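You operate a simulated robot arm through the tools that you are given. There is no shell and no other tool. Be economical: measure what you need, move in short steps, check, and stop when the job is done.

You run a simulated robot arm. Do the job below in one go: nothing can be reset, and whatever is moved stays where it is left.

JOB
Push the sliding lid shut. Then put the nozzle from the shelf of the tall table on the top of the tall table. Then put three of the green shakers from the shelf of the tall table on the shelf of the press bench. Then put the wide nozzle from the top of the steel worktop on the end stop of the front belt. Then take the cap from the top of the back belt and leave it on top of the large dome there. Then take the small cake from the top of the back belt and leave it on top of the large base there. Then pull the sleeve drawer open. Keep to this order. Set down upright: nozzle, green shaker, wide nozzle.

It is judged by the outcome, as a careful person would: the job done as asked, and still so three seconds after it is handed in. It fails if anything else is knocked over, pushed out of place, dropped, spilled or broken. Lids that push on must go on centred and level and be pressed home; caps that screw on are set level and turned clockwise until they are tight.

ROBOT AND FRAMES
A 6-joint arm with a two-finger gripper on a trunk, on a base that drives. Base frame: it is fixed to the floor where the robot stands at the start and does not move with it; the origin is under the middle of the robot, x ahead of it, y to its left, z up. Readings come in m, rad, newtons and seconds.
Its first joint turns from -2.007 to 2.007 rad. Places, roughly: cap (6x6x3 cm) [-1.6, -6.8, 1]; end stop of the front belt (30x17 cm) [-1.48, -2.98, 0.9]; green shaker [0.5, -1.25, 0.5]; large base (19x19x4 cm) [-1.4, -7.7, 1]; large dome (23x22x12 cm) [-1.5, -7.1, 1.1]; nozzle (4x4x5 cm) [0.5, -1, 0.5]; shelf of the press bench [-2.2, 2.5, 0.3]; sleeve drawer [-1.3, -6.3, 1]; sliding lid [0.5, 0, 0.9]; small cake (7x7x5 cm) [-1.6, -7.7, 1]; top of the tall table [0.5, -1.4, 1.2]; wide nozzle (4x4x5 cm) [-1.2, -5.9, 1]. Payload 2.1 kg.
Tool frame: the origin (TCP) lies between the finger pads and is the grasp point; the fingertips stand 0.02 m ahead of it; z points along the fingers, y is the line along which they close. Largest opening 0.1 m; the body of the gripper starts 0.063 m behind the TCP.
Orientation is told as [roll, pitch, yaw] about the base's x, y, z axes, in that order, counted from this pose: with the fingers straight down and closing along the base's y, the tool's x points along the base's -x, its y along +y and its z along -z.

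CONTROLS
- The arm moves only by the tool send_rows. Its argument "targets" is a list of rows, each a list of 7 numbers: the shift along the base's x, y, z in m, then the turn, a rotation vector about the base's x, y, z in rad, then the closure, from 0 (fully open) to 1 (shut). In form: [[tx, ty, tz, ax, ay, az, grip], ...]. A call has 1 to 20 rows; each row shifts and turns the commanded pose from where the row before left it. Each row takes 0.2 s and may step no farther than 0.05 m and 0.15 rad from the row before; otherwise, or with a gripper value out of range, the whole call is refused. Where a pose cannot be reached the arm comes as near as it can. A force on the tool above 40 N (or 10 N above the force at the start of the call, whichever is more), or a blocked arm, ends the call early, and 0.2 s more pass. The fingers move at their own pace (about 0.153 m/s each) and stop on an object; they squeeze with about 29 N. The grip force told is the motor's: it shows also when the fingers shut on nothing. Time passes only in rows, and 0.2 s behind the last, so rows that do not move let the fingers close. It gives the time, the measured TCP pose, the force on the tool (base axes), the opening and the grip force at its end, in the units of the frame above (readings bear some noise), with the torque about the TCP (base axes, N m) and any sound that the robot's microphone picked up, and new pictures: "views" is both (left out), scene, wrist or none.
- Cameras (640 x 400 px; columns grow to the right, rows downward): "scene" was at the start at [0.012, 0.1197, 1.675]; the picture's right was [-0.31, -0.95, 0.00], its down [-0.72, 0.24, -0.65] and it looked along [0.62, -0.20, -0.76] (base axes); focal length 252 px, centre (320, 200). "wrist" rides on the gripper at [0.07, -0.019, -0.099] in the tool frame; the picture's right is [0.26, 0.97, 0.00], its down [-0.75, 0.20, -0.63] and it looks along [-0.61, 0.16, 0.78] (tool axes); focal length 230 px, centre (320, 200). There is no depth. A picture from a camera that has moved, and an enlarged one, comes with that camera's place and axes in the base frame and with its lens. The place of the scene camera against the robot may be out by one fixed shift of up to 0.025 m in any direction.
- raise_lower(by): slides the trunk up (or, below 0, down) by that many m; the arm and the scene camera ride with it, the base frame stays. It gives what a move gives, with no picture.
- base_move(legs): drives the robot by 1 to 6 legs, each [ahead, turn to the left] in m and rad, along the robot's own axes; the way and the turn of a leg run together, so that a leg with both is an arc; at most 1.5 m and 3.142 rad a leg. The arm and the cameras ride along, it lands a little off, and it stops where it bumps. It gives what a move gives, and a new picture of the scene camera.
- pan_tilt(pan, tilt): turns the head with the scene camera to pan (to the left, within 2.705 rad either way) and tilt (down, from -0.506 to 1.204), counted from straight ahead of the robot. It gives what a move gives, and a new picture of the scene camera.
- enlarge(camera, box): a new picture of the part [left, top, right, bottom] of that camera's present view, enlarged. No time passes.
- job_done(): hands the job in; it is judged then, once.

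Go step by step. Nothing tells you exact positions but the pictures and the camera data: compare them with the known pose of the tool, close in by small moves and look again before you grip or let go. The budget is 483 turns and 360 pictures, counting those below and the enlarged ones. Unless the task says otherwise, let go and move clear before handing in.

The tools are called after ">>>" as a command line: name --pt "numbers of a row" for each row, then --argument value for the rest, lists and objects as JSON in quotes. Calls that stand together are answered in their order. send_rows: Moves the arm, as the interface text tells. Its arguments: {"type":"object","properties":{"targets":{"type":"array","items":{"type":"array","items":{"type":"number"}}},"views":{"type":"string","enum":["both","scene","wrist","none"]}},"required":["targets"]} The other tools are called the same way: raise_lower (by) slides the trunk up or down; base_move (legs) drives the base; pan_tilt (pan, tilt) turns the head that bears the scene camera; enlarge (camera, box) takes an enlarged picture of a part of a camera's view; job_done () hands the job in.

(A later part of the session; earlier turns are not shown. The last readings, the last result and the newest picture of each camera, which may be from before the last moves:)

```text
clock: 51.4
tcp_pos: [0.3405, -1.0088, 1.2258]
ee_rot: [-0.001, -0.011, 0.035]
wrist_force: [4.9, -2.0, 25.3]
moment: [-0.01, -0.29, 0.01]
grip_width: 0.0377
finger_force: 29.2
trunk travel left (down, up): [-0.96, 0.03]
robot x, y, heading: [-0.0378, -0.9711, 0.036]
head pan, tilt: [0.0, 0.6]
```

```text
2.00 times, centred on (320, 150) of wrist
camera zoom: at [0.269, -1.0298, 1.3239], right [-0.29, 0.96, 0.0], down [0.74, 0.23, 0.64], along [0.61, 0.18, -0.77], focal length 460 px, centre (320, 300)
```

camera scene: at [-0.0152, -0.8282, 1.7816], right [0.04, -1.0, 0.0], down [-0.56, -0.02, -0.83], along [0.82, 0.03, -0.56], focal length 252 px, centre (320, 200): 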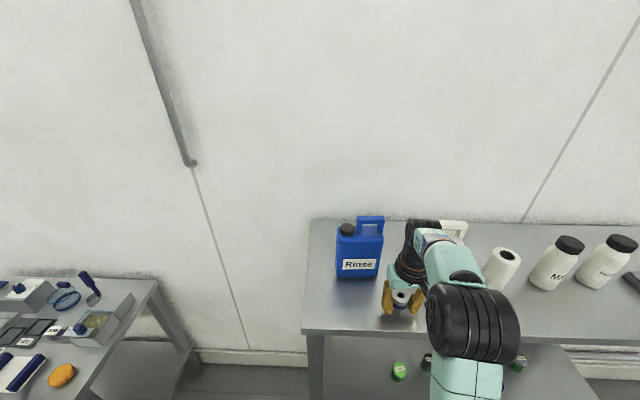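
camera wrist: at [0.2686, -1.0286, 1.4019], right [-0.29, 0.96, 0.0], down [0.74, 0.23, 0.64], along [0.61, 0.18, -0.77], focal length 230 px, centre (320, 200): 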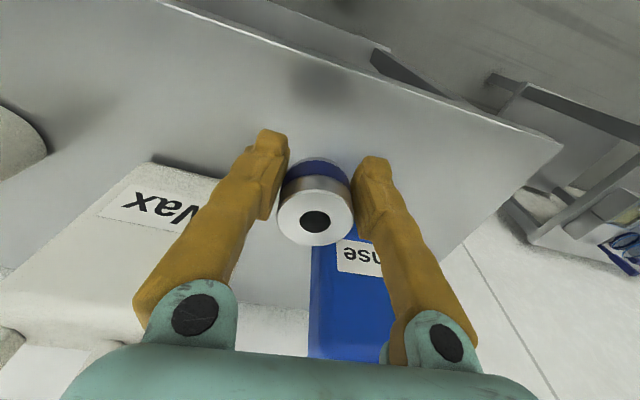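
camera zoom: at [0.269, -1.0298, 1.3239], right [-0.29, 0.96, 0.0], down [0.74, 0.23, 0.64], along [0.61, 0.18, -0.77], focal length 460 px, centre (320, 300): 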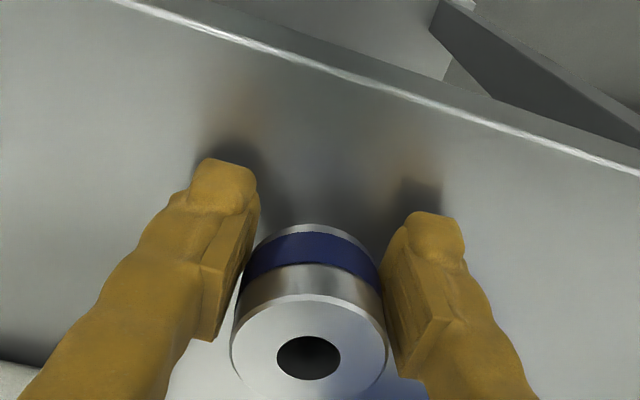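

Contact. I relax 3 mm, open and rise.

>>> send_rows --pt "0 0 0.003 0 0 0 1" --pt "0 0 0 0 0 0 0.5" --pt "0 0 0 0 0 0 0.3" --pt "0 0 0.03 0 0 0 0.3" --pt "0 0 0.04 0 0 0 0.3" --pt "-0.04 0 0.02 0 0 0 0.3" --views "wrist"

```text
clock: 52.8
tcp_pos: [0.2977, -1.0106, 1.3183]
ee_rot: [0.0, -0.01, 0.034]
wrist_force: [-0.4, -0.4, -0.3]
moment: [-0.01, -0.04, 0.05]
grip_width: 0.07
finger_force: 0.0
trunk travel left (down, up): [-0.96, 0.03]
robot x, y, heading: [-0.0325, -0.9727, 0.036]
head pan, tilt: [0.0, 0.6]
camera wrist: at [0.2263, -1.0321, 1.4176], right [-0.29, 0.96, 0.0], down [0.74, 0.23, 0.64], along [0.61, 0.18, -0.77], focal length 230 px, centre (320, 200)
```

wrist: 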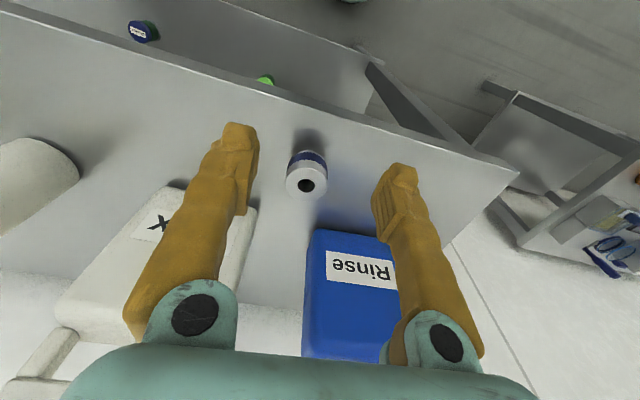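

The nozzle stands upright on the top. Now the first shaker (light-green cap, ~[0.463, -1.16]): back out, lower, and go in.

>>> base_move --legs '[[-0.15, 0]]'

>>> raise_lower --by -0.4

>>> raise_lower --by -0.24

>>> send_rows --pt "-0.01 -0.04 0 0 0 0 0.0" --pt "-0.01 -0.04 0 0 0 0 0.0" --pt "-0.01 -0.04 0 0 0 0 0.0" --pt "0 -0.03 0 0 0 0 0.0" --views "both"

```text
clock: 54.2
tcp_pos: [0.1695, -1.0149, 1.3106]
ee_rot: [-0.001, 0.008, 0.034]
wrist_force: [-1.0, -0.9, -0.7]
moment: [-0.01, -0.11, 0.01]
grip_width: 0.0701
finger_force: 0.0
trunk travel left (down, up): [-0.96, 0.03]
robot x, y, heading: [-0.1879, -0.9786, 0.034]
head pan, tilt: [0.0, 0.6]
camera scene: at [-0.1477, -0.8326, 1.7812], right [0.03, -1.0, 0.0], down [-0.57, -0.02, -0.82], along [0.82, 0.03, -0.57], focal length 252 px, centre (320, 200)
```

scene: 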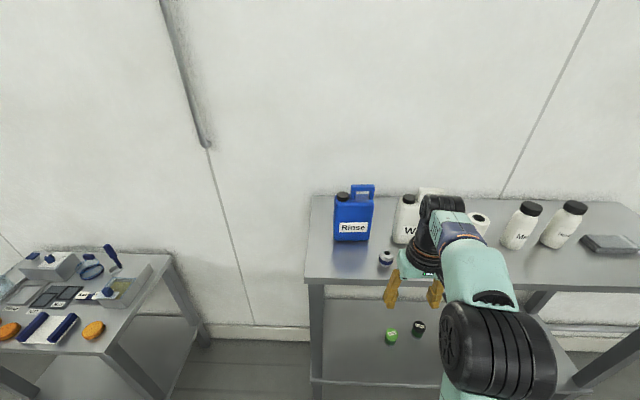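

```text
clock: 58.0
tcp_pos: [0.1569, -1.0167, 0.9149]
ee_rot: [0.0, -0.003, 0.035]
wrist_force: [0.0, 0.1, 0.0]
moment: [0.01, 0.01, 0.0]
grip_width: 0.07
finger_force: 0.0
trunk travel left (down, up): [-0.56, 0.43]
robot x, y, heading: [-0.1875, -0.9802, 0.034]
head pan, tilt: [0.0, 0.6]
```

```text
clock: 60.5
tcp_pos: [0.1566, -1.0164, 0.6745]
ee_rot: [-0.001, -0.001, 0.034]
wrist_force: [0.4, 0.9, 0.3]
moment: [-0.07, 0.02, 0.01]
grip_width: 0.0698
finger_force: 0.0
trunk travel left (down, up): [-0.32, 0.67]
robot x, y, heading: [-0.1882, -0.9763, 0.034]
head pan, tilt: [0.0, 0.6]
```

```text
clock: 61.5
tcp_pos: [0.1253, -1.1666, 0.6759]
ee_rot: [0.0, -0.002, 0.038]
wrist_force: [-0.3, 0.1, 0.6]
moment: [-0.01, 0.01, -0.01]
grip_width: 0.1
finger_force: 0.1
trunk travel left (down, up): [-0.32, 0.67]
robot x, y, heading: [-0.1883, -0.9766, 0.038]
head pan, tilt: [0.0, 0.6]
camera scene: at [-0.1653, -0.8338, 1.1416], right [0.03, -1.0, 0.0], down [-0.56, -0.02, -0.83], along [0.82, 0.03, -0.56], focal length 252 px, centre (320, 200)
camera wrist: at [0.0566, -1.1872, 0.7759], right [-0.29, 0.96, 0.0], down [0.74, 0.23, 0.63], along [0.6, 0.18, -0.78], focal length 230 px, centre (320, 200)
```

scene: 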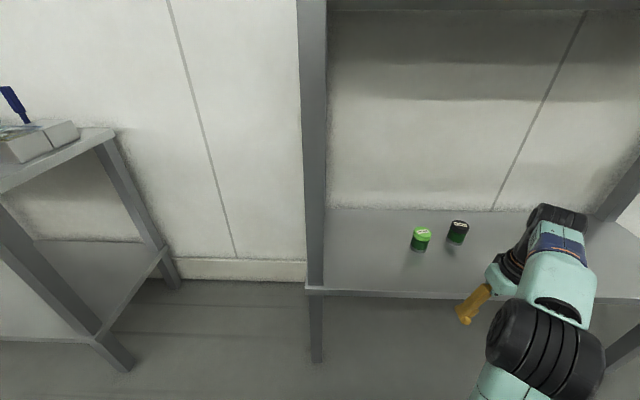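
wrist: 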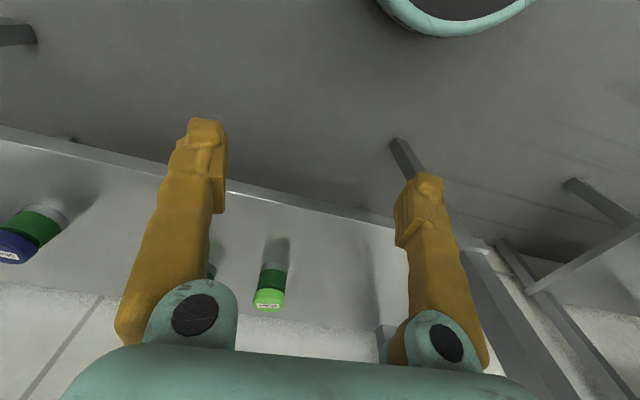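

Shaker 1 is at [0.464, -1.162], about 7 cm tall. I drive in above it.

>>> raise_lower --by -0.04

>>> base_move --legs '[[0.27, 0]]'

>>> enlarge --camera "wrist" --box '[0, 0, 640, 400]'

```text
clock: 62.3
tcp_pos: [0.1267, -1.1652, 0.636]
ee_rot: [0.0, -0.002, 0.036]
wrist_force: [0.5, 0.7, 0.3]
moment: [0.01, -0.03, 0.01]
grip_width: 0.0999
finger_force: 0.1
trunk travel left (down, up): [-0.28, 0.71]
robot x, y, heading: [-0.1854, -0.9806, 0.034]
head pan, tilt: [0.0, 0.6]
```

```text
clock: 64.2
tcp_pos: [0.3942, -1.1555, 0.6369]
ee_rot: [0.0, -0.003, 0.037]
wrist_force: [-0.6, -0.5, 0.6]
moment: [0.01, 0.01, -0.01]
grip_width: 0.1
finger_force: 0.1
trunk travel left (down, up): [-0.28, 0.71]
robot x, y, heading: [0.0788, -0.9716, 0.035]
head pan, tilt: [0.0, 0.6]
camera scene: at [0.1017, -0.824, 1.1016], right [0.04, -1.0, 0.0], down [-0.56, -0.02, -0.82], along [0.82, 0.03, -0.57], focal length 252 px, centre (320, 200)
```

scene: 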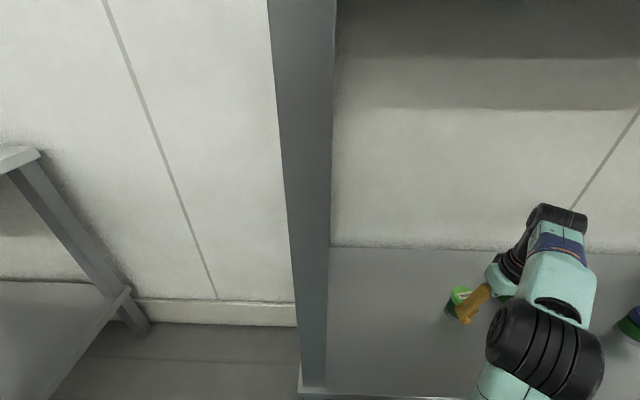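

```text
1.00 times, centred on (320, 200) of wrist (not enlarged: the box is as wide or as high as the picture)
camera zoom: at [0.3244, -1.1766, 0.736], right [-0.29, 0.96, 0.0], down [0.74, 0.23, 0.63], along [0.6, 0.18, -0.78], focal length 230 px, centre (320, 200)
```

zoom: 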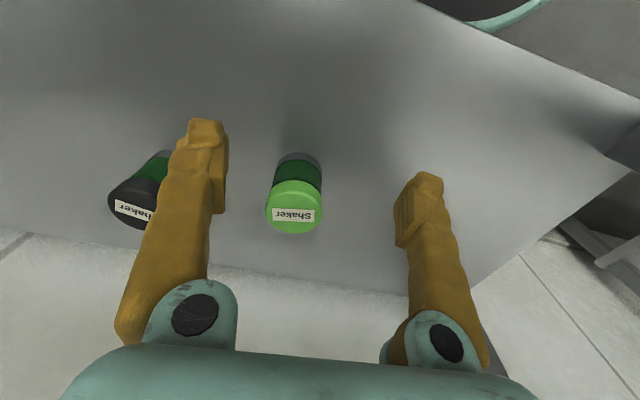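

>>> send_rows --pt "0.036 -0.003 0 0 0 0 0.1" --pt "0.036 -0.002 0 0 0 0 0.1" --pt "0 0 0 0 0 0 0.1" --views "wrist"

>>> raise_lower --by -0.092

>>> send_rows --pt "0 0 0 0 0 0 0.5" --pt "0 0 0 0 0 0 1" --pt "0 0 0 0 0 0 1" --views "wrist"

```text
clock: 65.0
tcp_pos: [0.458, -1.1536, 0.6308]
ee_rot: [0.001, 0.002, 0.036]
wrist_force: [-0.8, 0.4, -0.3]
moment: [-0.01, -0.02, 0.03]
grip_width: 0.0899
finger_force: 0.1
out of reach, approached as far as the arm can: row 2
trunk travel left (down, up): [-0.28, 0.71]
robot x, y, heading: [0.0824, -0.9716, 0.036]
head pan, tilt: [0.0, 0.6]
camera wrist: at [0.3881, -1.1754, 0.7299], right [-0.29, 0.96, 0.0], down [0.74, 0.23, 0.63], along [0.6, 0.18, -0.78], focal length 230 px, centre (320, 200)
```

wrist: 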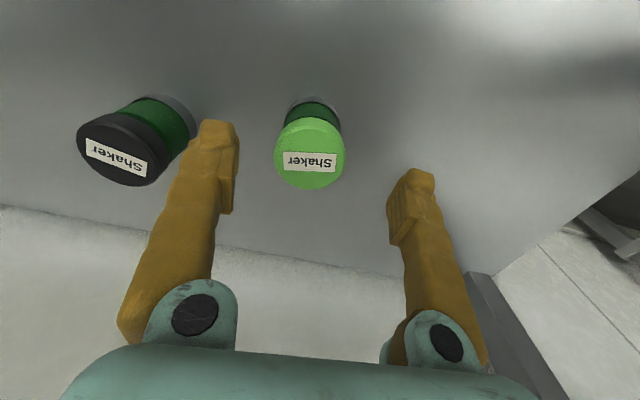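

```text
clock: 66.3
tcp_pos: [0.4575, -1.1539, 0.5374]
ee_rot: [0.001, -0.003, 0.037]
wrist_force: [-0.1, 0.3, 0.6]
moment: [0.02, 0.02, 0.01]
grip_width: 0.0897
finger_force: 0.0
trunk travel left (down, up): [-0.188, 0.802]
robot x, y, heading: [0.0813, -0.9691, 0.037]
head pan, tilt: [0.0, 0.6]
```

```text
clock: 67.1
tcp_pos: [0.4581, -1.154, 0.5378]
ee_rot: [0.0, -0.002, 0.037]
wrist_force: [0.1, -0.5, 0.4]
moment: [0.04, -0.01, 0.04]
grip_width: 0.0501
finger_force: 28.7
trunk travel left (down, up): [-0.188, 0.802]
robot x, y, heading: [0.0791, -0.9706, 0.034]
head pan, tilt: [0.0, 0.6]
camera wrist: at [0.3878, -1.1754, 0.6382], right [-0.29, 0.96, 0.0], down [0.74, 0.23, 0.63], along [0.6, 0.18, -0.78], focal length 230 px, centre (320, 200)
```

wrist: 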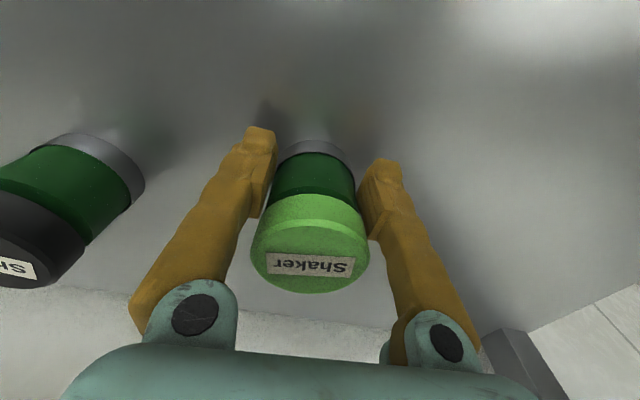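

Shaker 1 is gripped (50 mm). I lift, retract and back out, then look toward the press bench.

>>> raise_lower --by 0.07

>>> send_rows --pt "-0.03 0.02 0 0 0 0 1" --pt "-0.03 0.03 0 0 0 0 1" --pt "-0.03 0.03 0 0 0 0 1" --pt "-0.03 0.03 0 0 0 0 1" --pt "-0.03 0.03 0 0 0 0 1" --views "wrist"

>>> base_move --legs '[[-0.3, 0]]'

>>> raise_lower --by 0.3

>>> pan_tilt --pan 2.1 --tilt 0.4

```text
clock: 68.2
tcp_pos: [0.4581, -1.1529, 0.6096]
ee_rot: [-0.001, -0.003, 0.035]
wrist_force: [0.4, 0.3, -0.8]
moment: [0.03, 0.02, 0.0]
grip_width: 0.0494
finger_force: 29.0
trunk travel left (down, up): [-0.258, 0.732]
robot x, y, heading: [0.0835, -0.9665, 0.035]
head pan, tilt: [0.0, 0.6]
```

```text
clock: 69.4
tcp_pos: [0.3049, -1.0121, 0.6113]
ee_rot: [0.0, -0.002, 0.035]
wrist_force: [-0.3, 1.0, -1.7]
moment: [0.0, 0.06, -0.01]
grip_width: 0.0491
finger_force: 29.3
trunk travel left (down, up): [-0.258, 0.732]
robot x, y, heading: [0.0798, -0.9726, 0.036]
head pan, tilt: [0.0, 0.6]
camera wrist: at [0.2354, -1.0347, 0.7105], right [-0.29, 0.96, 0.0], down [0.74, 0.23, 0.63], along [0.6, 0.18, -0.78], focal length 230 px, centre (320, 200)
```

wrist: 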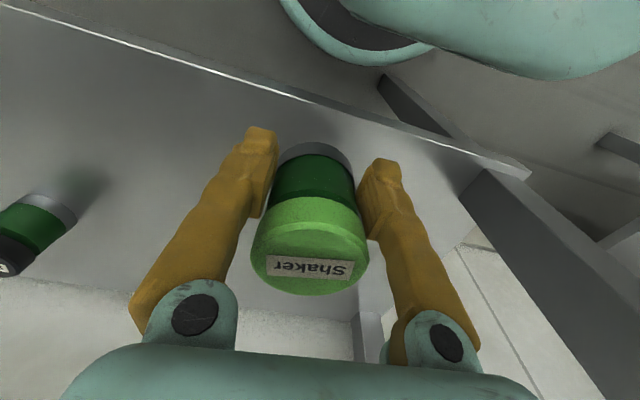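

```text
clock: 71.4
tcp_pos: [0.0016, -1.0246, 0.6105]
ee_rot: [-0.001, -0.002, 0.038]
wrist_force: [0.5, -0.2, -1.2]
moment: [0.03, 0.05, 0.01]
grip_width: 0.0492
finger_force: 29.1
trunk travel left (down, up): [-0.258, 0.732]
robot x, y, heading: [-0.2221, -0.9788, 0.034]
head pan, tilt: [0.0, 0.6]
camera scene: at [-0.2014, -0.8349, 1.0796], right [0.04, -1.0, 0.0], down [-0.56, -0.02, -0.83], along [0.82, 0.03, -0.56], focal length 252 px, centre (320, 200)
```

scene: 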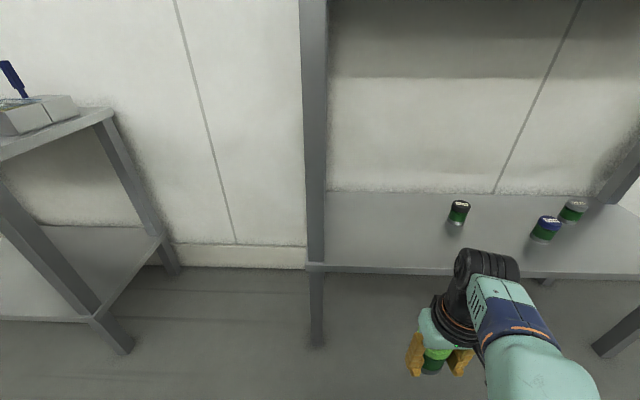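

```text
clock: 74.4
tcp_pos: [0.003, -1.024, 0.9103]
ee_rot: [-0.001, -0.002, 0.036]
wrist_force: [0.3, -0.3, 0.0]
moment: [0.0, 0.04, -0.02]
grip_width: 0.0486
finger_force: 29.4
trunk travel left (down, up): [-0.558, 0.432]
robot x, y, heading: [-0.222, -0.9776, 0.033]
head pan, tilt: [0.0, 0.6]
```

```text
clock: 76.4
tcp_pos: [0.003, -1.0244, 0.9107]
ee_rot: [0.0, -0.002, 0.037]
wrist_force: [0.3, -0.6, -0.3]
moment: [0.0, -0.01, -0.01]
grip_width: 0.0484
finger_force: 29.3
trunk travel left (down, up): [-0.558, 0.432]
robot x, y, heading: [-0.2236, -0.9772, 0.036]
head pan, tilt: [2.1, 0.4]
camera scene: at [-0.3391, -0.7597, 1.3978], right [0.85, 0.53, 0.0], down [0.21, -0.33, -0.92], along [-0.49, 0.78, -0.39], focal length 252 px, centre (320, 200)
```

scene: 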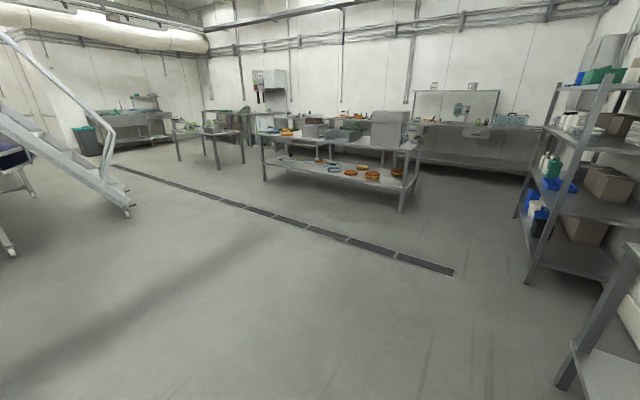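

>>> enlarge --camera "scene" --box '[240, 80, 440, 220]'

>>> enlarge --camera "wrist" --box '[160, 100, 480, 300]'

```text
2.86 times, centred on (340, 150) of scene
camera zoom: at [-0.3391, -0.7597, 1.3978], right [0.85, 0.53, 0.0], down [0.21, -0.33, -0.92], along [-0.49, 0.78, -0.39], focal length 718 px, centre (263, 343)
```

zoom: 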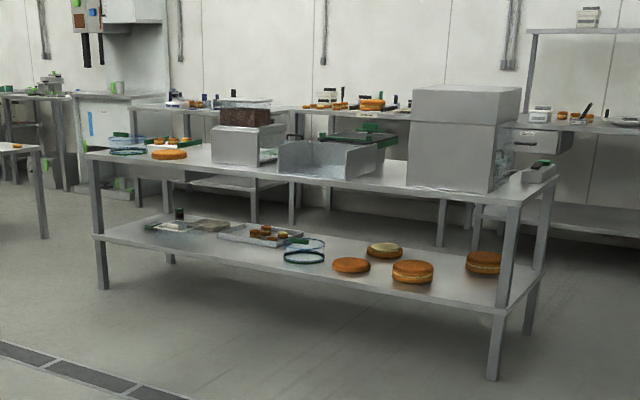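

```text
2.00 times, centred on (320, 200) of wrist
camera zoom: at [-0.0672, -1.046, 1.0106], right [-0.29, 0.96, 0.0], down [0.74, 0.23, 0.63], along [0.6, 0.18, -0.78], focal length 460 px, centre (320, 200)
```

zoom: 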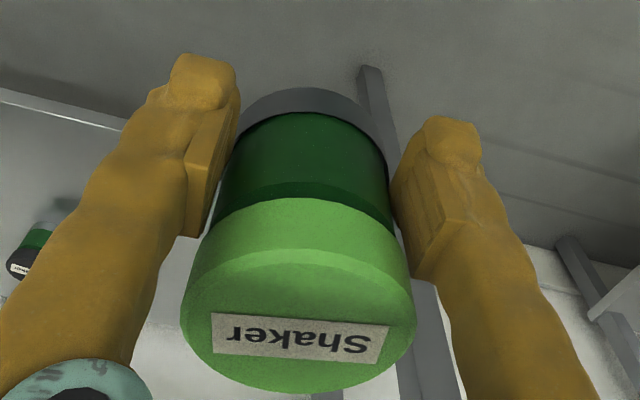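

The press bench's front edge runs along y≈2.24 from x=-3.4 to -1.0; there's free space on the front of its shelf near x≈-2.5. I drive there.

>>> base_move --legs '[[0, 2.232], [1.5, 0], [1.5, 0], [0.5, 0], [0, -0.696]]'

>>> pan_tilt --pan 0 --tilt 0.7

```text
clock: 100.5
tcp_pos: [-2.3436, 1.9481, 0.9117]
ee_rot: [-0.001, -0.001, 1.546]
wrist_force: [-0.3, 0.3, 0.3]
moment: [-0.01, -0.02, 0.0]
grip_width: 0.0
finger_force: 29.3
trunk travel left (down, up): [-0.558, 0.432]
robot x, y, heading: [-2.4024, 1.7317, 1.542]
head pan, tilt: [2.1, 0.4]
camera scene: at [-2.6267, 1.6309, 1.3978], right [-0.48, 0.88, 0.0], down [0.34, 0.19, -0.92], along [-0.81, -0.44, -0.39], focal length 252 px, centre (320, 200)
```

scene: 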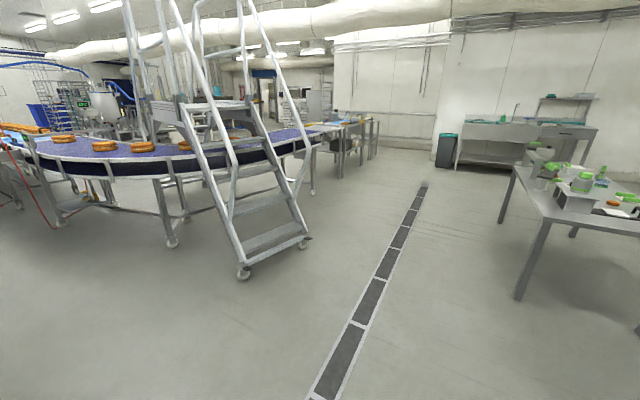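

```text
clock: 102.5
tcp_pos: [-2.3425, 1.9483, 0.9119]
ee_rot: [0.001, -0.001, 1.546]
wrist_force: [0.3, 0.0, 0.3]
moment: [-0.02, -0.04, 0.0]
grip_width: 0.0
finger_force: 29.0
trunk travel left (down, up): [-0.558, 0.432]
robot x, y, heading: [-2.402, 1.7258, 1.543]
head pan, tilt: [0.0, 0.7]
camera scene: at [-2.5433, 1.7603, 1.3709], right [1.0, -0.03, 0.0], down [-0.02, -0.64, -0.77], along [0.02, 0.76, -0.64], focal length 252 px, centre (320, 200)
```

scene: 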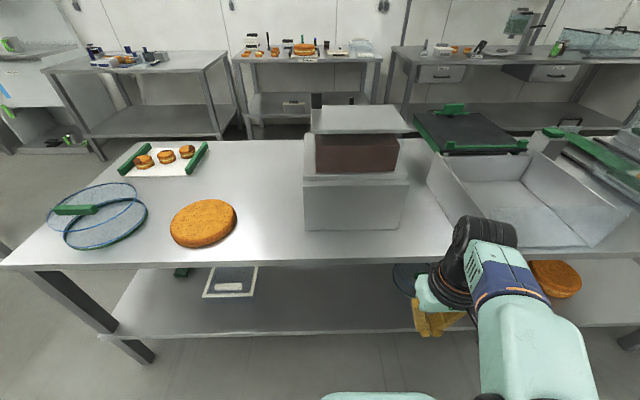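

The grip reads 0 — the shaker slipped out during the drive. I must find it on the floor; I look back along the path.

>>> pan_tilt --pan -2.4 --tilt 0.45

>>> enlarge --camera "scene" --box '[200, 60, 440, 220]'

```text
clock: 104.7
tcp_pos: [-2.3433, 1.9491, 0.9117]
ee_rot: [0.0, -0.002, 1.545]
wrist_force: [0.0, -0.9, 0.3]
moment: [0.0, 0.0, -0.01]
grip_width: 0.0001
finger_force: 29.5
trunk travel left (down, up): [-0.558, 0.432]
robot x, y, heading: [-2.4009, 1.7283, 1.542]
head pan, tilt: [-2.4, 0.45]
camera scene: at [-2.4852, 1.606, 1.3931], right [-0.76, -0.66, 0.0], down [-0.29, 0.33, -0.9], along [0.59, -0.68, -0.44], focal length 252 px, centre (320, 200)
```

scene: 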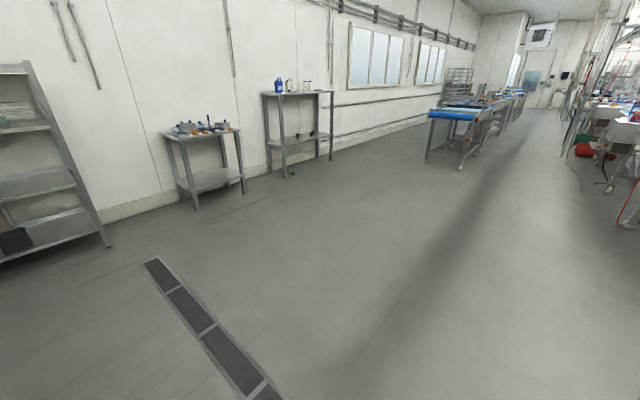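

```text
2.50 times, centred on (320, 140) of scene
camera zoom: at [-2.4852, 1.606, 1.3931], right [-0.76, -0.66, 0.0], down [-0.29, 0.33, -0.9], along [0.59, -0.68, -0.44], focal length 629 px, centre (320, 350)
```

zoom: 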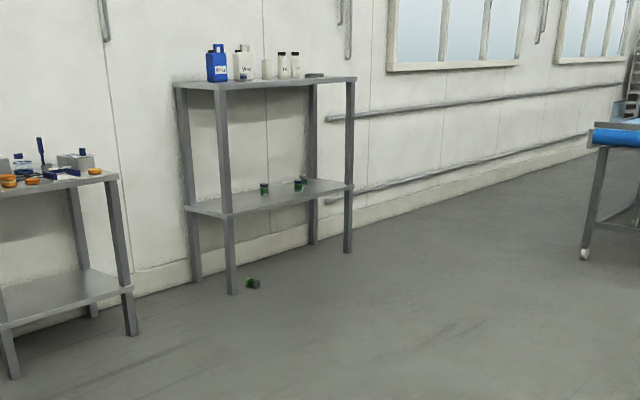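

The shaker lies on the floor in front of the tall table at about [0.29, -0.95]. I go back to recover it.

>>> base_move --legs '[[0, -2.472], [1.5, 0], [1.5, 0], [0.34, 0], [0, 0.93]]'

>>> pan_tilt --pan 0 --tilt 0.9

```text
clock: 129.3
tcp_pos: [-0.1338, -1.0159, 0.9114]
ee_rot: [0.002, -0.002, -0.02]
wrist_force: [1.1, 0.7, 0.1]
moment: [0.01, 0.04, -0.01]
grip_width: 0.0
finger_force: 29.3
trunk travel left (down, up): [-0.558, 0.432]
robot x, y, heading: [-0.3576, -0.9589, -0.026]
head pan, tilt: [-2.4, 0.45]
camera scene: at [-0.484, -0.8729, 1.3931], right [-0.66, 0.75, 0.0], down [0.33, 0.29, -0.9], along [-0.68, -0.59, -0.44], focal length 252 px, centre (320, 200)
```

scene: 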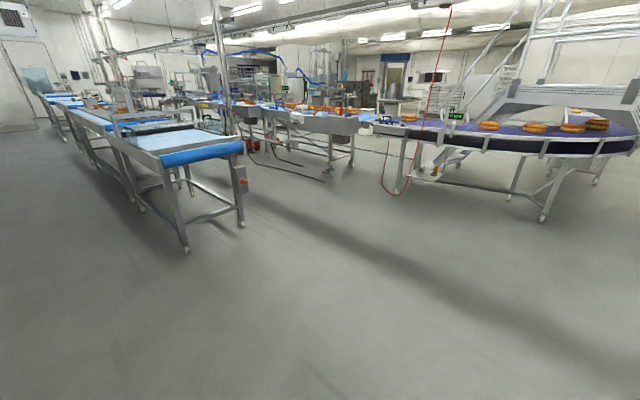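

```text
clock: 131.5
tcp_pos: [-0.1335, -1.0148, 0.9121]
ee_rot: [0.0, -0.001, -0.018]
wrist_force: [0.2, 0.6, -0.1]
moment: [0.04, 0.05, 0.0]
grip_width: 0.0002
finger_force: 28.9
trunk travel left (down, up): [-0.558, 0.432]
robot x, y, heading: [-0.3534, -0.9578, -0.02]
head pan, tilt: [0.0, 0.901]
camera scene: at [-0.3395, -0.8139, 1.3548], right [-0.02, -1.0, 0.0], down [-0.78, 0.02, -0.62], along [0.62, -0.01, -0.78], focal length 252 px, centre (320, 200)
```

scene: 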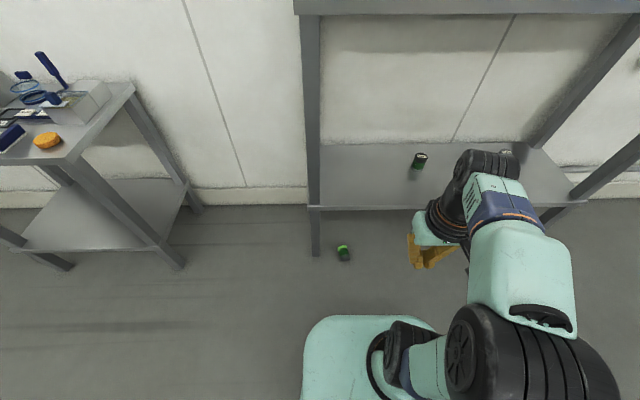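

>>> enlarge --camera "scene" --box '[310, 225, 390, 275]'

>>> enlarge --camera "wrist" --box '[0, 0, 640, 400]'

```text
8.00 times, centred on (350, 250) of scene
camera zoom: at [-0.3395, -0.8139, 1.3548], right [-0.02, -1.0, 0.0], down [-0.78, 0.02, -0.62], along [0.62, -0.01, -0.78], focal length 2012 px, centre (80, -200)
```

zoom: 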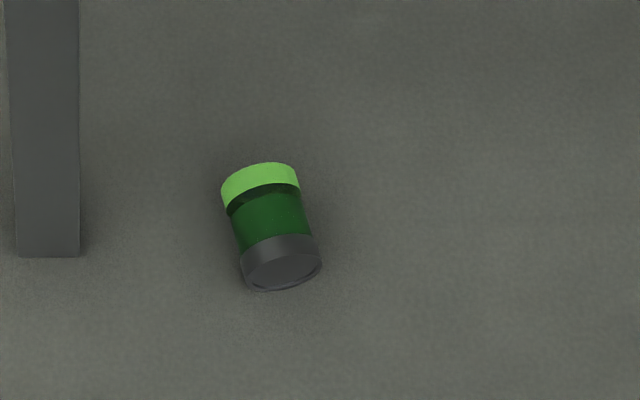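

```text
1.00 times, centred on (320, 200) of wrist (not enlarged: the box is as wide or as high as the picture)
camera zoom: at [-0.2044, -1.0324, 1.0106], right [-0.24, 0.97, 0.0], down [0.75, 0.19, 0.63], along [0.61, 0.15, -0.78], focal length 230 px, centre (320, 200)
```

zoom: 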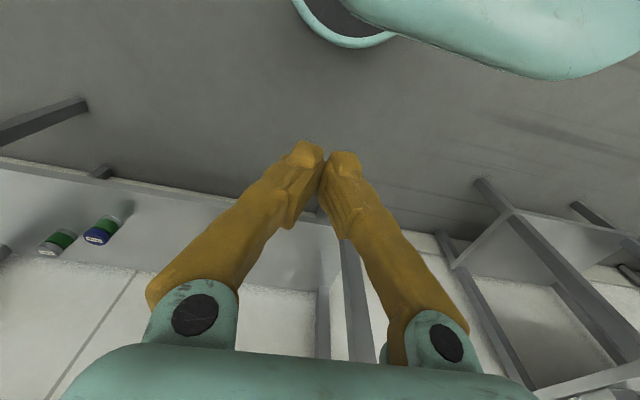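

The shaker lies with its cap away from me, axis almost along x, centre ≈[0.31, -0.97]. I lower the trunk fully and see how low the arm can reach.

>>> raise_lower --by -0.4

>>> raise_lower --by -0.15

>>> send_rows --pt "0.05 0 0 0 0 0 0.0" --pt "0.05 0 0 0 0 0 0.0" --pt "0.05 0.01 0 0 0 0 0.0" --pt "0 0.015 -0.04 0 0 0 0.0" --pt "0 0.015 -0.04 0 0 0 0.0"

```text
clock: 135.3
tcp_pos: [-0.1338, -1.0147, 0.5109]
ee_rot: [0.0, -0.002, -0.021]
wrist_force: [-0.4, 0.0, -0.6]
moment: [0.02, 0.0, 0.0]
grip_width: 0.0
finger_force: 29.1
trunk travel left (down, up): [-0.158, 0.832]
robot x, y, heading: [-0.354, -0.9604, -0.022]
head pan, tilt: [0.0, 0.901]
```

```text
clock: 137.1
tcp_pos: [-0.1336, -1.0153, 0.3614]
ee_rot: [-0.001, -0.001, -0.019]
wrist_force: [-0.1, -0.8, 0.4]
moment: [0.0, 0.0, 0.0]
grip_width: 0.0
finger_force: 29.3
trunk travel left (down, up): [-0.008, 0.982]
robot x, y, heading: [-0.3533, -0.9541, -0.02]
head pan, tilt: [0.0, 0.901]
```

```text
refused: row 3 steps farther than a row can; nothing moved
```

>>> send_rows --pt "0.05 0 0 0 0 0 0.0" --pt "0.05 0 0 0 0 0 0.0" --pt "0.04 0.01 0 0 0 0 0.0" --pt "0 0.015 -0.04 0 0 0 0.0" --pt "0 0.015 -0.04 0 0 0 0.0"

```text
clock: 138.3
tcp_pos: [0.0063, -0.9729, 0.2816]
ee_rot: [-0.001, -0.001, -0.02]
wrist_force: [0.0, 0.3, -0.2]
moment: [0.01, 0.01, -0.03]
grip_width: 0.1001
finger_force: 0.1
trunk travel left (down, up): [-0.008, 0.982]
robot x, y, heading: [-0.3547, -0.962, -0.024]
head pan, tilt: [0.0, 0.901]
camera scene: at [-0.3395, -0.8139, 0.8048], right [-0.02, -1.0, 0.0], down [-0.78, 0.02, -0.62], along [0.62, -0.01, -0.78], focal length 252 px, centre (320, 200)
camera wrist: at [-0.0645, -0.9915, 0.3797], right [-0.24, 0.97, 0.0], down [0.75, 0.19, 0.63], along [0.61, 0.15, -0.78], focal length 230 px, centre (320, 200)
```

scene: 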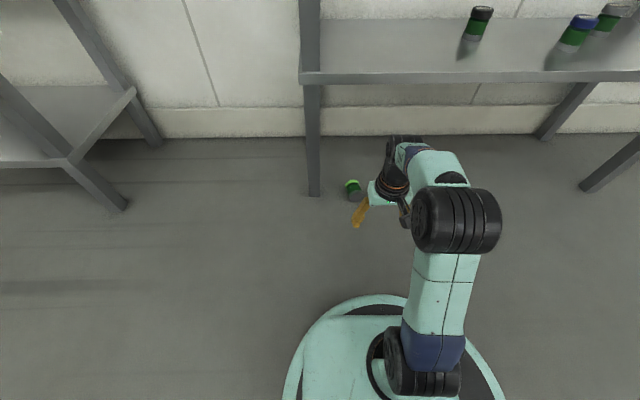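
wrist: 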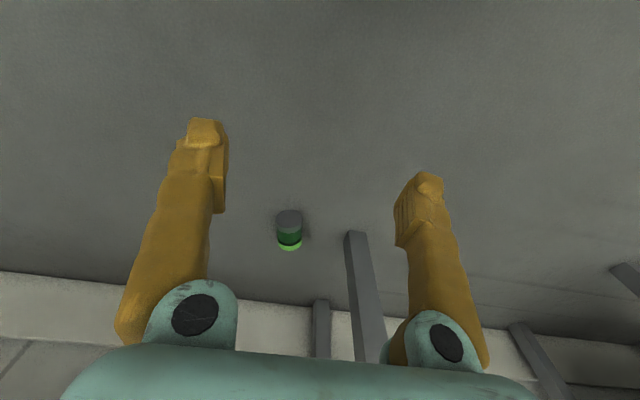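

The shaker centre is ≈[0.311, -0.969]. I test here how low the tool-down reach goes.

>>> send_rows --pt "0 0 -0.045 0 0 0 0.0" --pt "0 0 -0.045 0 0 0 0.0" --pt "0 0 -0.045 0 0 0 0.0" --pt "0 0 -0.045 0 0 0 0.0" --pt "0 0 -0.03 0 0 0 0.0"

```text
clock: 139.5
tcp_pos: [0.0045, -0.9752, 0.0733]
ee_rot: [0.0, -0.001, -0.018]
wrist_force: [0.2, -0.1, 0.0]
moment: [-0.02, -0.02, -0.01]
grip_width: 0.1
finger_force: 0.1
trunk travel left (down, up): [-0.008, 0.982]
robot x, y, heading: [-0.3549, -0.9568, -0.02]
head pan, tilt: [0.0, 0.901]
camera scene: at [-0.3395, -0.8138, 0.8048], right [-0.02, -1.0, 0.0], down [-0.78, 0.02, -0.62], along [0.62, -0.01, -0.78], focal length 252 px, centre (320, 200)
camera wrist: at [-0.0663, -0.9926, 0.1709], right [-0.24, 0.97, 0.0], down [0.75, 0.19, 0.63], along [0.61, 0.15, -0.78], focal length 230 px, centre (320, 200)
```

scene: 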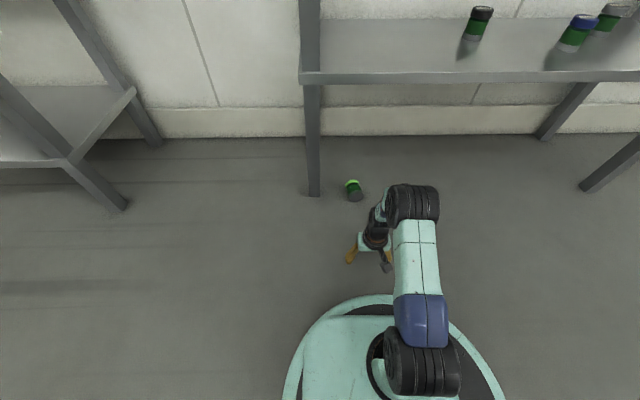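
wrist: 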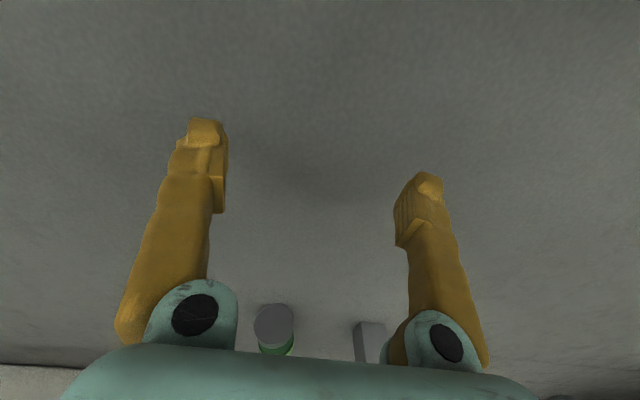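

The arm can reach the floor. I'll use a longer offset so the elbow stays clear of the shelf edge, then drive ahead.

>>> send_rows --pt "0 0 0.035 0 0 0 0.0" --pt "0.04 0 0.01 0 0 0 0.0" --pt "0.04 0 0 0 0 0 0.0" --pt "0 0 0 0 0 0.08 0.0" --pt "0 0 0 0 0 0.08 0.0" --views "none"

>>> base_move --legs '[[0.21, 0]]'

>>> enlarge --camera "wrist" --box '[0, 0, 640, 400]'

```text
clock: 140.7
tcp_pos: [0.0873, -0.9765, 0.1162]
ee_rot: [-0.001, 0.001, 0.139]
wrist_force: [0.0, -1.0, 0.0]
moment: [0.02, -0.02, 0.03]
grip_width: 0.1
finger_force: 0.0
trunk travel left (down, up): [-0.008, 0.982]
robot x, y, heading: [-0.3544, -0.9574, -0.02]
head pan, tilt: [0.0, 0.901]
```

```text
clock: 142.3
tcp_pos: [0.2958, -0.9786, 0.1167]
ee_rot: [-0.001, -0.004, 0.143]
wrist_force: [0.5, -0.3, -1.2]
moment: [0.01, 0.02, 0.02]
grip_width: 0.1002
finger_force: 0.1
trunk travel left (down, up): [-0.008, 0.982]
robot x, y, heading: [-0.1476, -0.9611, -0.018]
head pan, tilt: [0.0, 0.901]
camera scene: at [-0.1314, -0.818, 0.8048], right [-0.02, -1.0, 0.0], down [-0.78, 0.01, -0.62], along [0.62, -0.01, -0.78], focal length 252 px, centre (320, 200)
```

scene: 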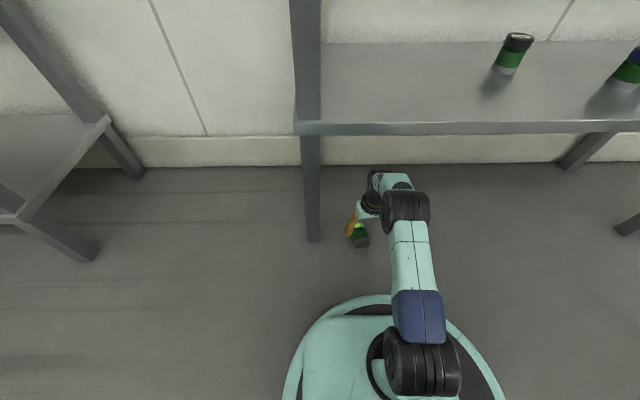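

```text
1.00 times, centred on (320, 200) of wrist (not enlarged: the box is as wide or as high as the picture)
camera zoom: at [0.2284, -1.0076, 0.2155], right [-0.39, 0.92, 0.0], down [0.71, 0.3, 0.63], along [0.58, 0.25, -0.78], focal length 230 px, centre (320, 200)
```

zoom: 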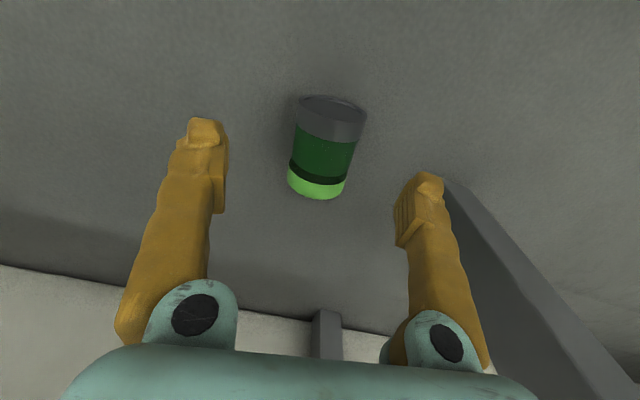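

>>> send_rows --pt "0.013 0.007 -0.03 0 0 0.05 0.1" --pt "0.013 0.007 -0.03 0 0 0.05 0.1" --pt "0 0 -0.026 0 0 0 0.1" --pt "0 0 0 0 0 0 0.1"

```text
clock: 143.3
tcp_pos: [0.3189, -0.9652, 0.0302]
ee_rot: [-0.001, -0.001, 0.242]
wrist_force: [0.5, 0.1, 0.2]
moment: [0.0, -0.01, 0.01]
grip_width: 0.0901
finger_force: 0.1
trunk travel left (down, up): [-0.008, 0.982]
robot x, y, heading: [-0.147, -0.9625, -0.017]
head pan, tilt: [0.0, 0.901]
camera scene: at [-0.1314, -0.818, 0.8048], right [-0.02, -1.0, 0.0], down [-0.78, 0.01, -0.62], along [0.62, -0.01, -0.78], focal length 252 px, centre (320, 200)
camera wrist: at [0.2552, -0.9999, 0.1303], right [-0.48, 0.88, 0.0], down [0.68, 0.37, 0.63], along [0.55, 0.3, -0.78], focal length 230 px, centre (320, 200)
```

scene: 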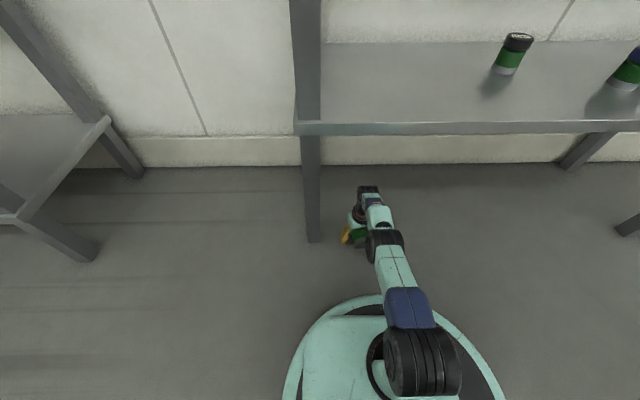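
wrist: 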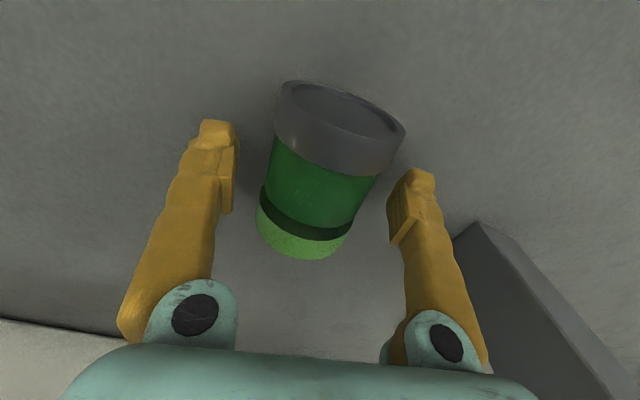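

Alignment is good. I shift slightly toward the cap and close.

>>> send_rows --pt "0.006 0.002 -0.002 0 0 0 0.1" --pt "0 0 0 0 0 0 0.5" --pt "0 0 0 0 0 0 1" --pt "0 0 0 0 0 0 1" --pt "0 0 0 0 0 0 1" --views "wrist"

```text
clock: 144.5
tcp_pos: [0.3184, -0.9645, 0.0316]
ee_rot: [0.0, -0.002, 0.239]
wrist_force: [0.3, -0.3, -0.1]
moment: [-0.02, -0.02, 0.03]
grip_width: 0.052
finger_force: 28.8
out of reach, approached as far as the arm can: row 1
trunk travel left (down, up): [-0.008, 0.982]
robot x, y, heading: [-0.143, -0.9628, -0.018]
head pan, tilt: [0.0, 0.901]
camera wrist: at [0.2553, -1.0, 0.1305], right [-0.48, 0.88, 0.0], down [0.68, 0.37, 0.63], along [0.55, 0.3, -0.78], focal length 230 px, centre (320, 200)
```

wrist: 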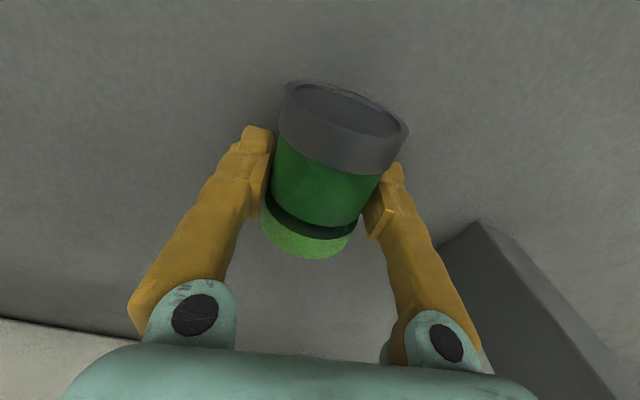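

>>> raise_lower --by 0.06

>>> base_move --legs '[[-0.25, 0]]'

>>> raise_lower --by 0.4

>>> enlarge --camera "wrist" --box '[0, 0, 640, 400]'

```text
clock: 145.5
tcp_pos: [0.3178, -0.965, 0.0899]
ee_rot: [0.0, -0.001, 0.24]
wrist_force: [-0.2, -0.4, -1.7]
moment: [0.0, -0.02, 0.0]
grip_width: 0.0521
finger_force: 29.0
trunk travel left (down, up): [-0.068, 0.922]
robot x, y, heading: [-0.1488, -0.9629, -0.018]
head pan, tilt: [0.0, 0.901]
```

```text
clock: 147.3
tcp_pos: [0.0745, -0.9608, 0.0906]
ee_rot: [0.0, -0.002, 0.241]
wrist_force: [-0.1, -0.5, -1.4]
moment: [-0.03, 0.01, 0.0]
grip_width: 0.052
finger_force: 29.2
trunk travel left (down, up): [-0.068, 0.922]
robot x, y, heading: [-0.3915, -0.9557, -0.021]
head pan, tilt: [0.0, 0.901]
camera scene: at [-0.3753, -0.8132, 0.8648], right [-0.02, -1.0, 0.0], down [-0.78, 0.02, -0.62], along [0.62, -0.01, -0.78], focal length 252 px, centre (320, 200)
```

scene: 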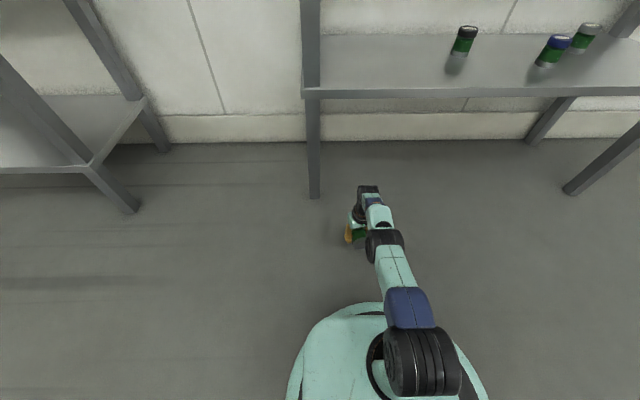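

```text
clock: 151.1
tcp_pos: [0.0746, -0.9592, 0.4904]
ee_rot: [0.001, 0.0, 0.241]
wrist_force: [0.4, 0.5, -1.0]
moment: [-0.04, -0.03, -0.03]
grip_width: 0.0519
finger_force: 28.8
trunk travel left (down, up): [-0.468, 0.522]
robot x, y, heading: [-0.3911, -0.9561, -0.019]
head pan, tilt: [0.0, 0.901]
```

```text
1.00 times, centred on (320, 200) of wrist (not enlarged: the box is as wide or as high as the picture)
camera zoom: at [0.0112, -0.9956, 0.5904], right [-0.48, 0.88, 0.0], down [0.68, 0.37, 0.63], along [0.55, 0.3, -0.78], focal length 230 px, centre (320, 200)
```

zoom: 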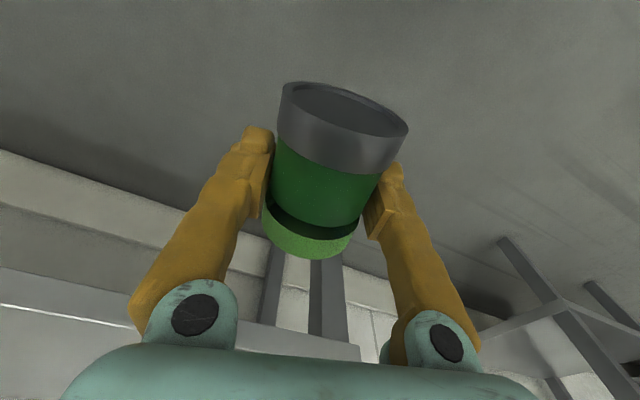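

The grip is steady at 52 mm now (well centred). I retract the arm and drive to the press bench in stages.

>>> send_rows --pt "-0.04 0 0.02 0 0 0 1" --pt "-0.04 0 0.02 0 0 0 1" --pt "-0.04 0 0 0 0 0 1" --pt "-0.04 0 0 0 0 0 1" --views "none"

>>> base_move --legs '[[0, 1.14], [0, 1.14]]'

>>> base_move --legs '[[1.1, 0], [1.1, 0], [1.1, 0]]'

```text
clock: 152.1
tcp_pos: [-0.0841, -0.9591, 0.5306]
ee_rot: [-0.002, -0.004, 0.241]
wrist_force: [-1.1, 0.5, -1.2]
moment: [-0.01, -0.03, -0.02]
grip_width: 0.052
finger_force: 29.3
trunk travel left (down, up): [-0.468, 0.522]
robot x, y, heading: [-0.3897, -0.9583, -0.022]
head pan, tilt: [0.0, 0.901]
```

```text
clock: 158.3
tcp_pos: [-0.5988, -0.7275, 0.5298]
ee_rot: [0.0, -0.001, 2.552]
wrist_force: [-0.8, -0.2, -1.6]
moment: [0.03, -0.02, -0.03]
grip_width: 0.0513
finger_force: 29.2
trunk travel left (down, up): [-0.468, 0.522]
robot x, y, heading: [-0.3933, -0.9573, 2.294]
head pan, tilt: [0.0, 0.901]
camera scene: at [-0.5093, -1.0333, 1.2648], right [0.75, 0.66, 0.0], down [0.52, -0.59, -0.62], along [-0.41, 0.47, -0.78], focal length 252 px, centre (320, 200)
```

scene: 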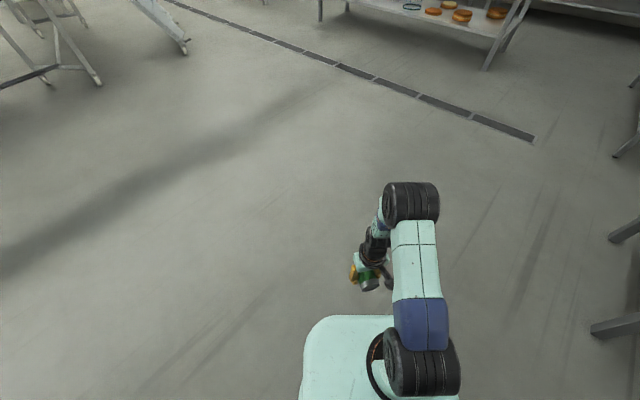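

```text
clock: 174.6
tcp_pos: [-2.8308, 1.7383, 0.529]
ee_rot: [0.0, -0.001, 2.582]
wrist_force: [-0.5, 0.3, -0.8]
moment: [0.01, -0.06, 0.0]
grip_width: 0.0516
finger_force: 29.1
trunk travel left (down, up): [-0.468, 0.522]
robot x, y, heading: [-2.6174, 1.5168, 2.32]
head pan, tilt: [0.0, 0.901]
camera scene: at [-2.733, 1.4364, 1.2648], right [0.73, 0.68, 0.0], down [0.53, -0.57, -0.62], along [-0.42, 0.45, -0.78], focal length 252 px, centre (320, 200)
```

scene: 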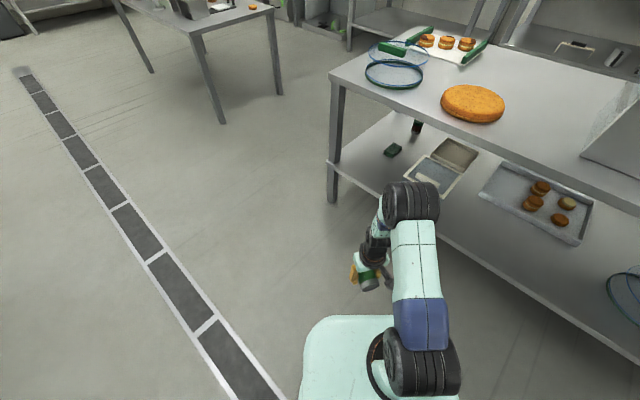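

>>> base_move --legs '[[0, -0.749]]'

>>> pan_tilt --pan 0 --tilt 0.7

```text
clock: 177.0
tcp_pos: [-2.6169, 1.8237, 0.5294]
ee_rot: [-0.001, -0.003, 1.82]
wrist_force: [0.1, -0.8, -0.4]
moment: [-0.01, 0.02, 0.01]
grip_width: 0.0513
finger_force: 28.6
trunk travel left (down, up): [-0.468, 0.522]
robot x, y, heading: [-2.6166, 1.5172, 1.558]
head pan, tilt: [0.0, 0.901]
camera scene: at [-2.7595, 1.5375, 1.2648], right [1.0, -0.01, 0.0], down [-0.01, -0.78, -0.62], along [0.01, 0.62, -0.78], focal length 252 px, centre (320, 200)
```

scene: 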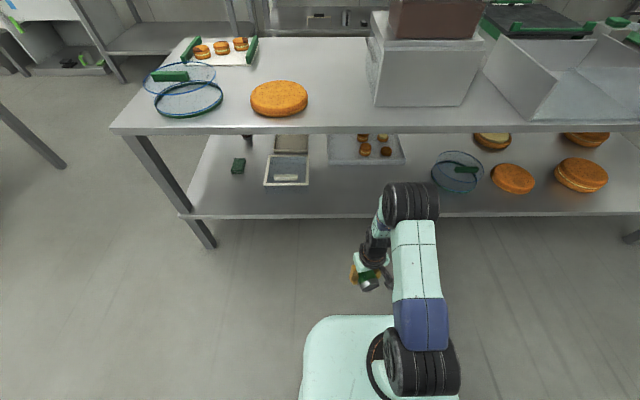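

```text
clock: 177.7
tcp_pos: [-2.6183, 1.8243, 0.5304]
ee_rot: [0.0, -0.003, 1.821]
wrist_force: [0.0, 0.0, -2.0]
moment: [0.01, -0.02, 0.0]
grip_width: 0.0514
finger_force: 28.9
trunk travel left (down, up): [-0.468, 0.522]
robot x, y, heading: [-2.6206, 1.5179, 1.556]
head pan, tilt: [0.0, 0.7]
camera scene: at [-2.7594, 1.5469, 1.2809], right [1.0, -0.01, 0.0], down [-0.01, -0.64, -0.76], along [0.01, 0.76, -0.64], focal length 252 px, centre (320, 200)
```

scene: 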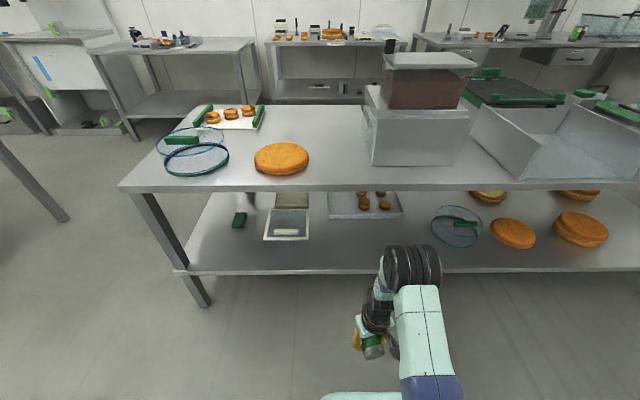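

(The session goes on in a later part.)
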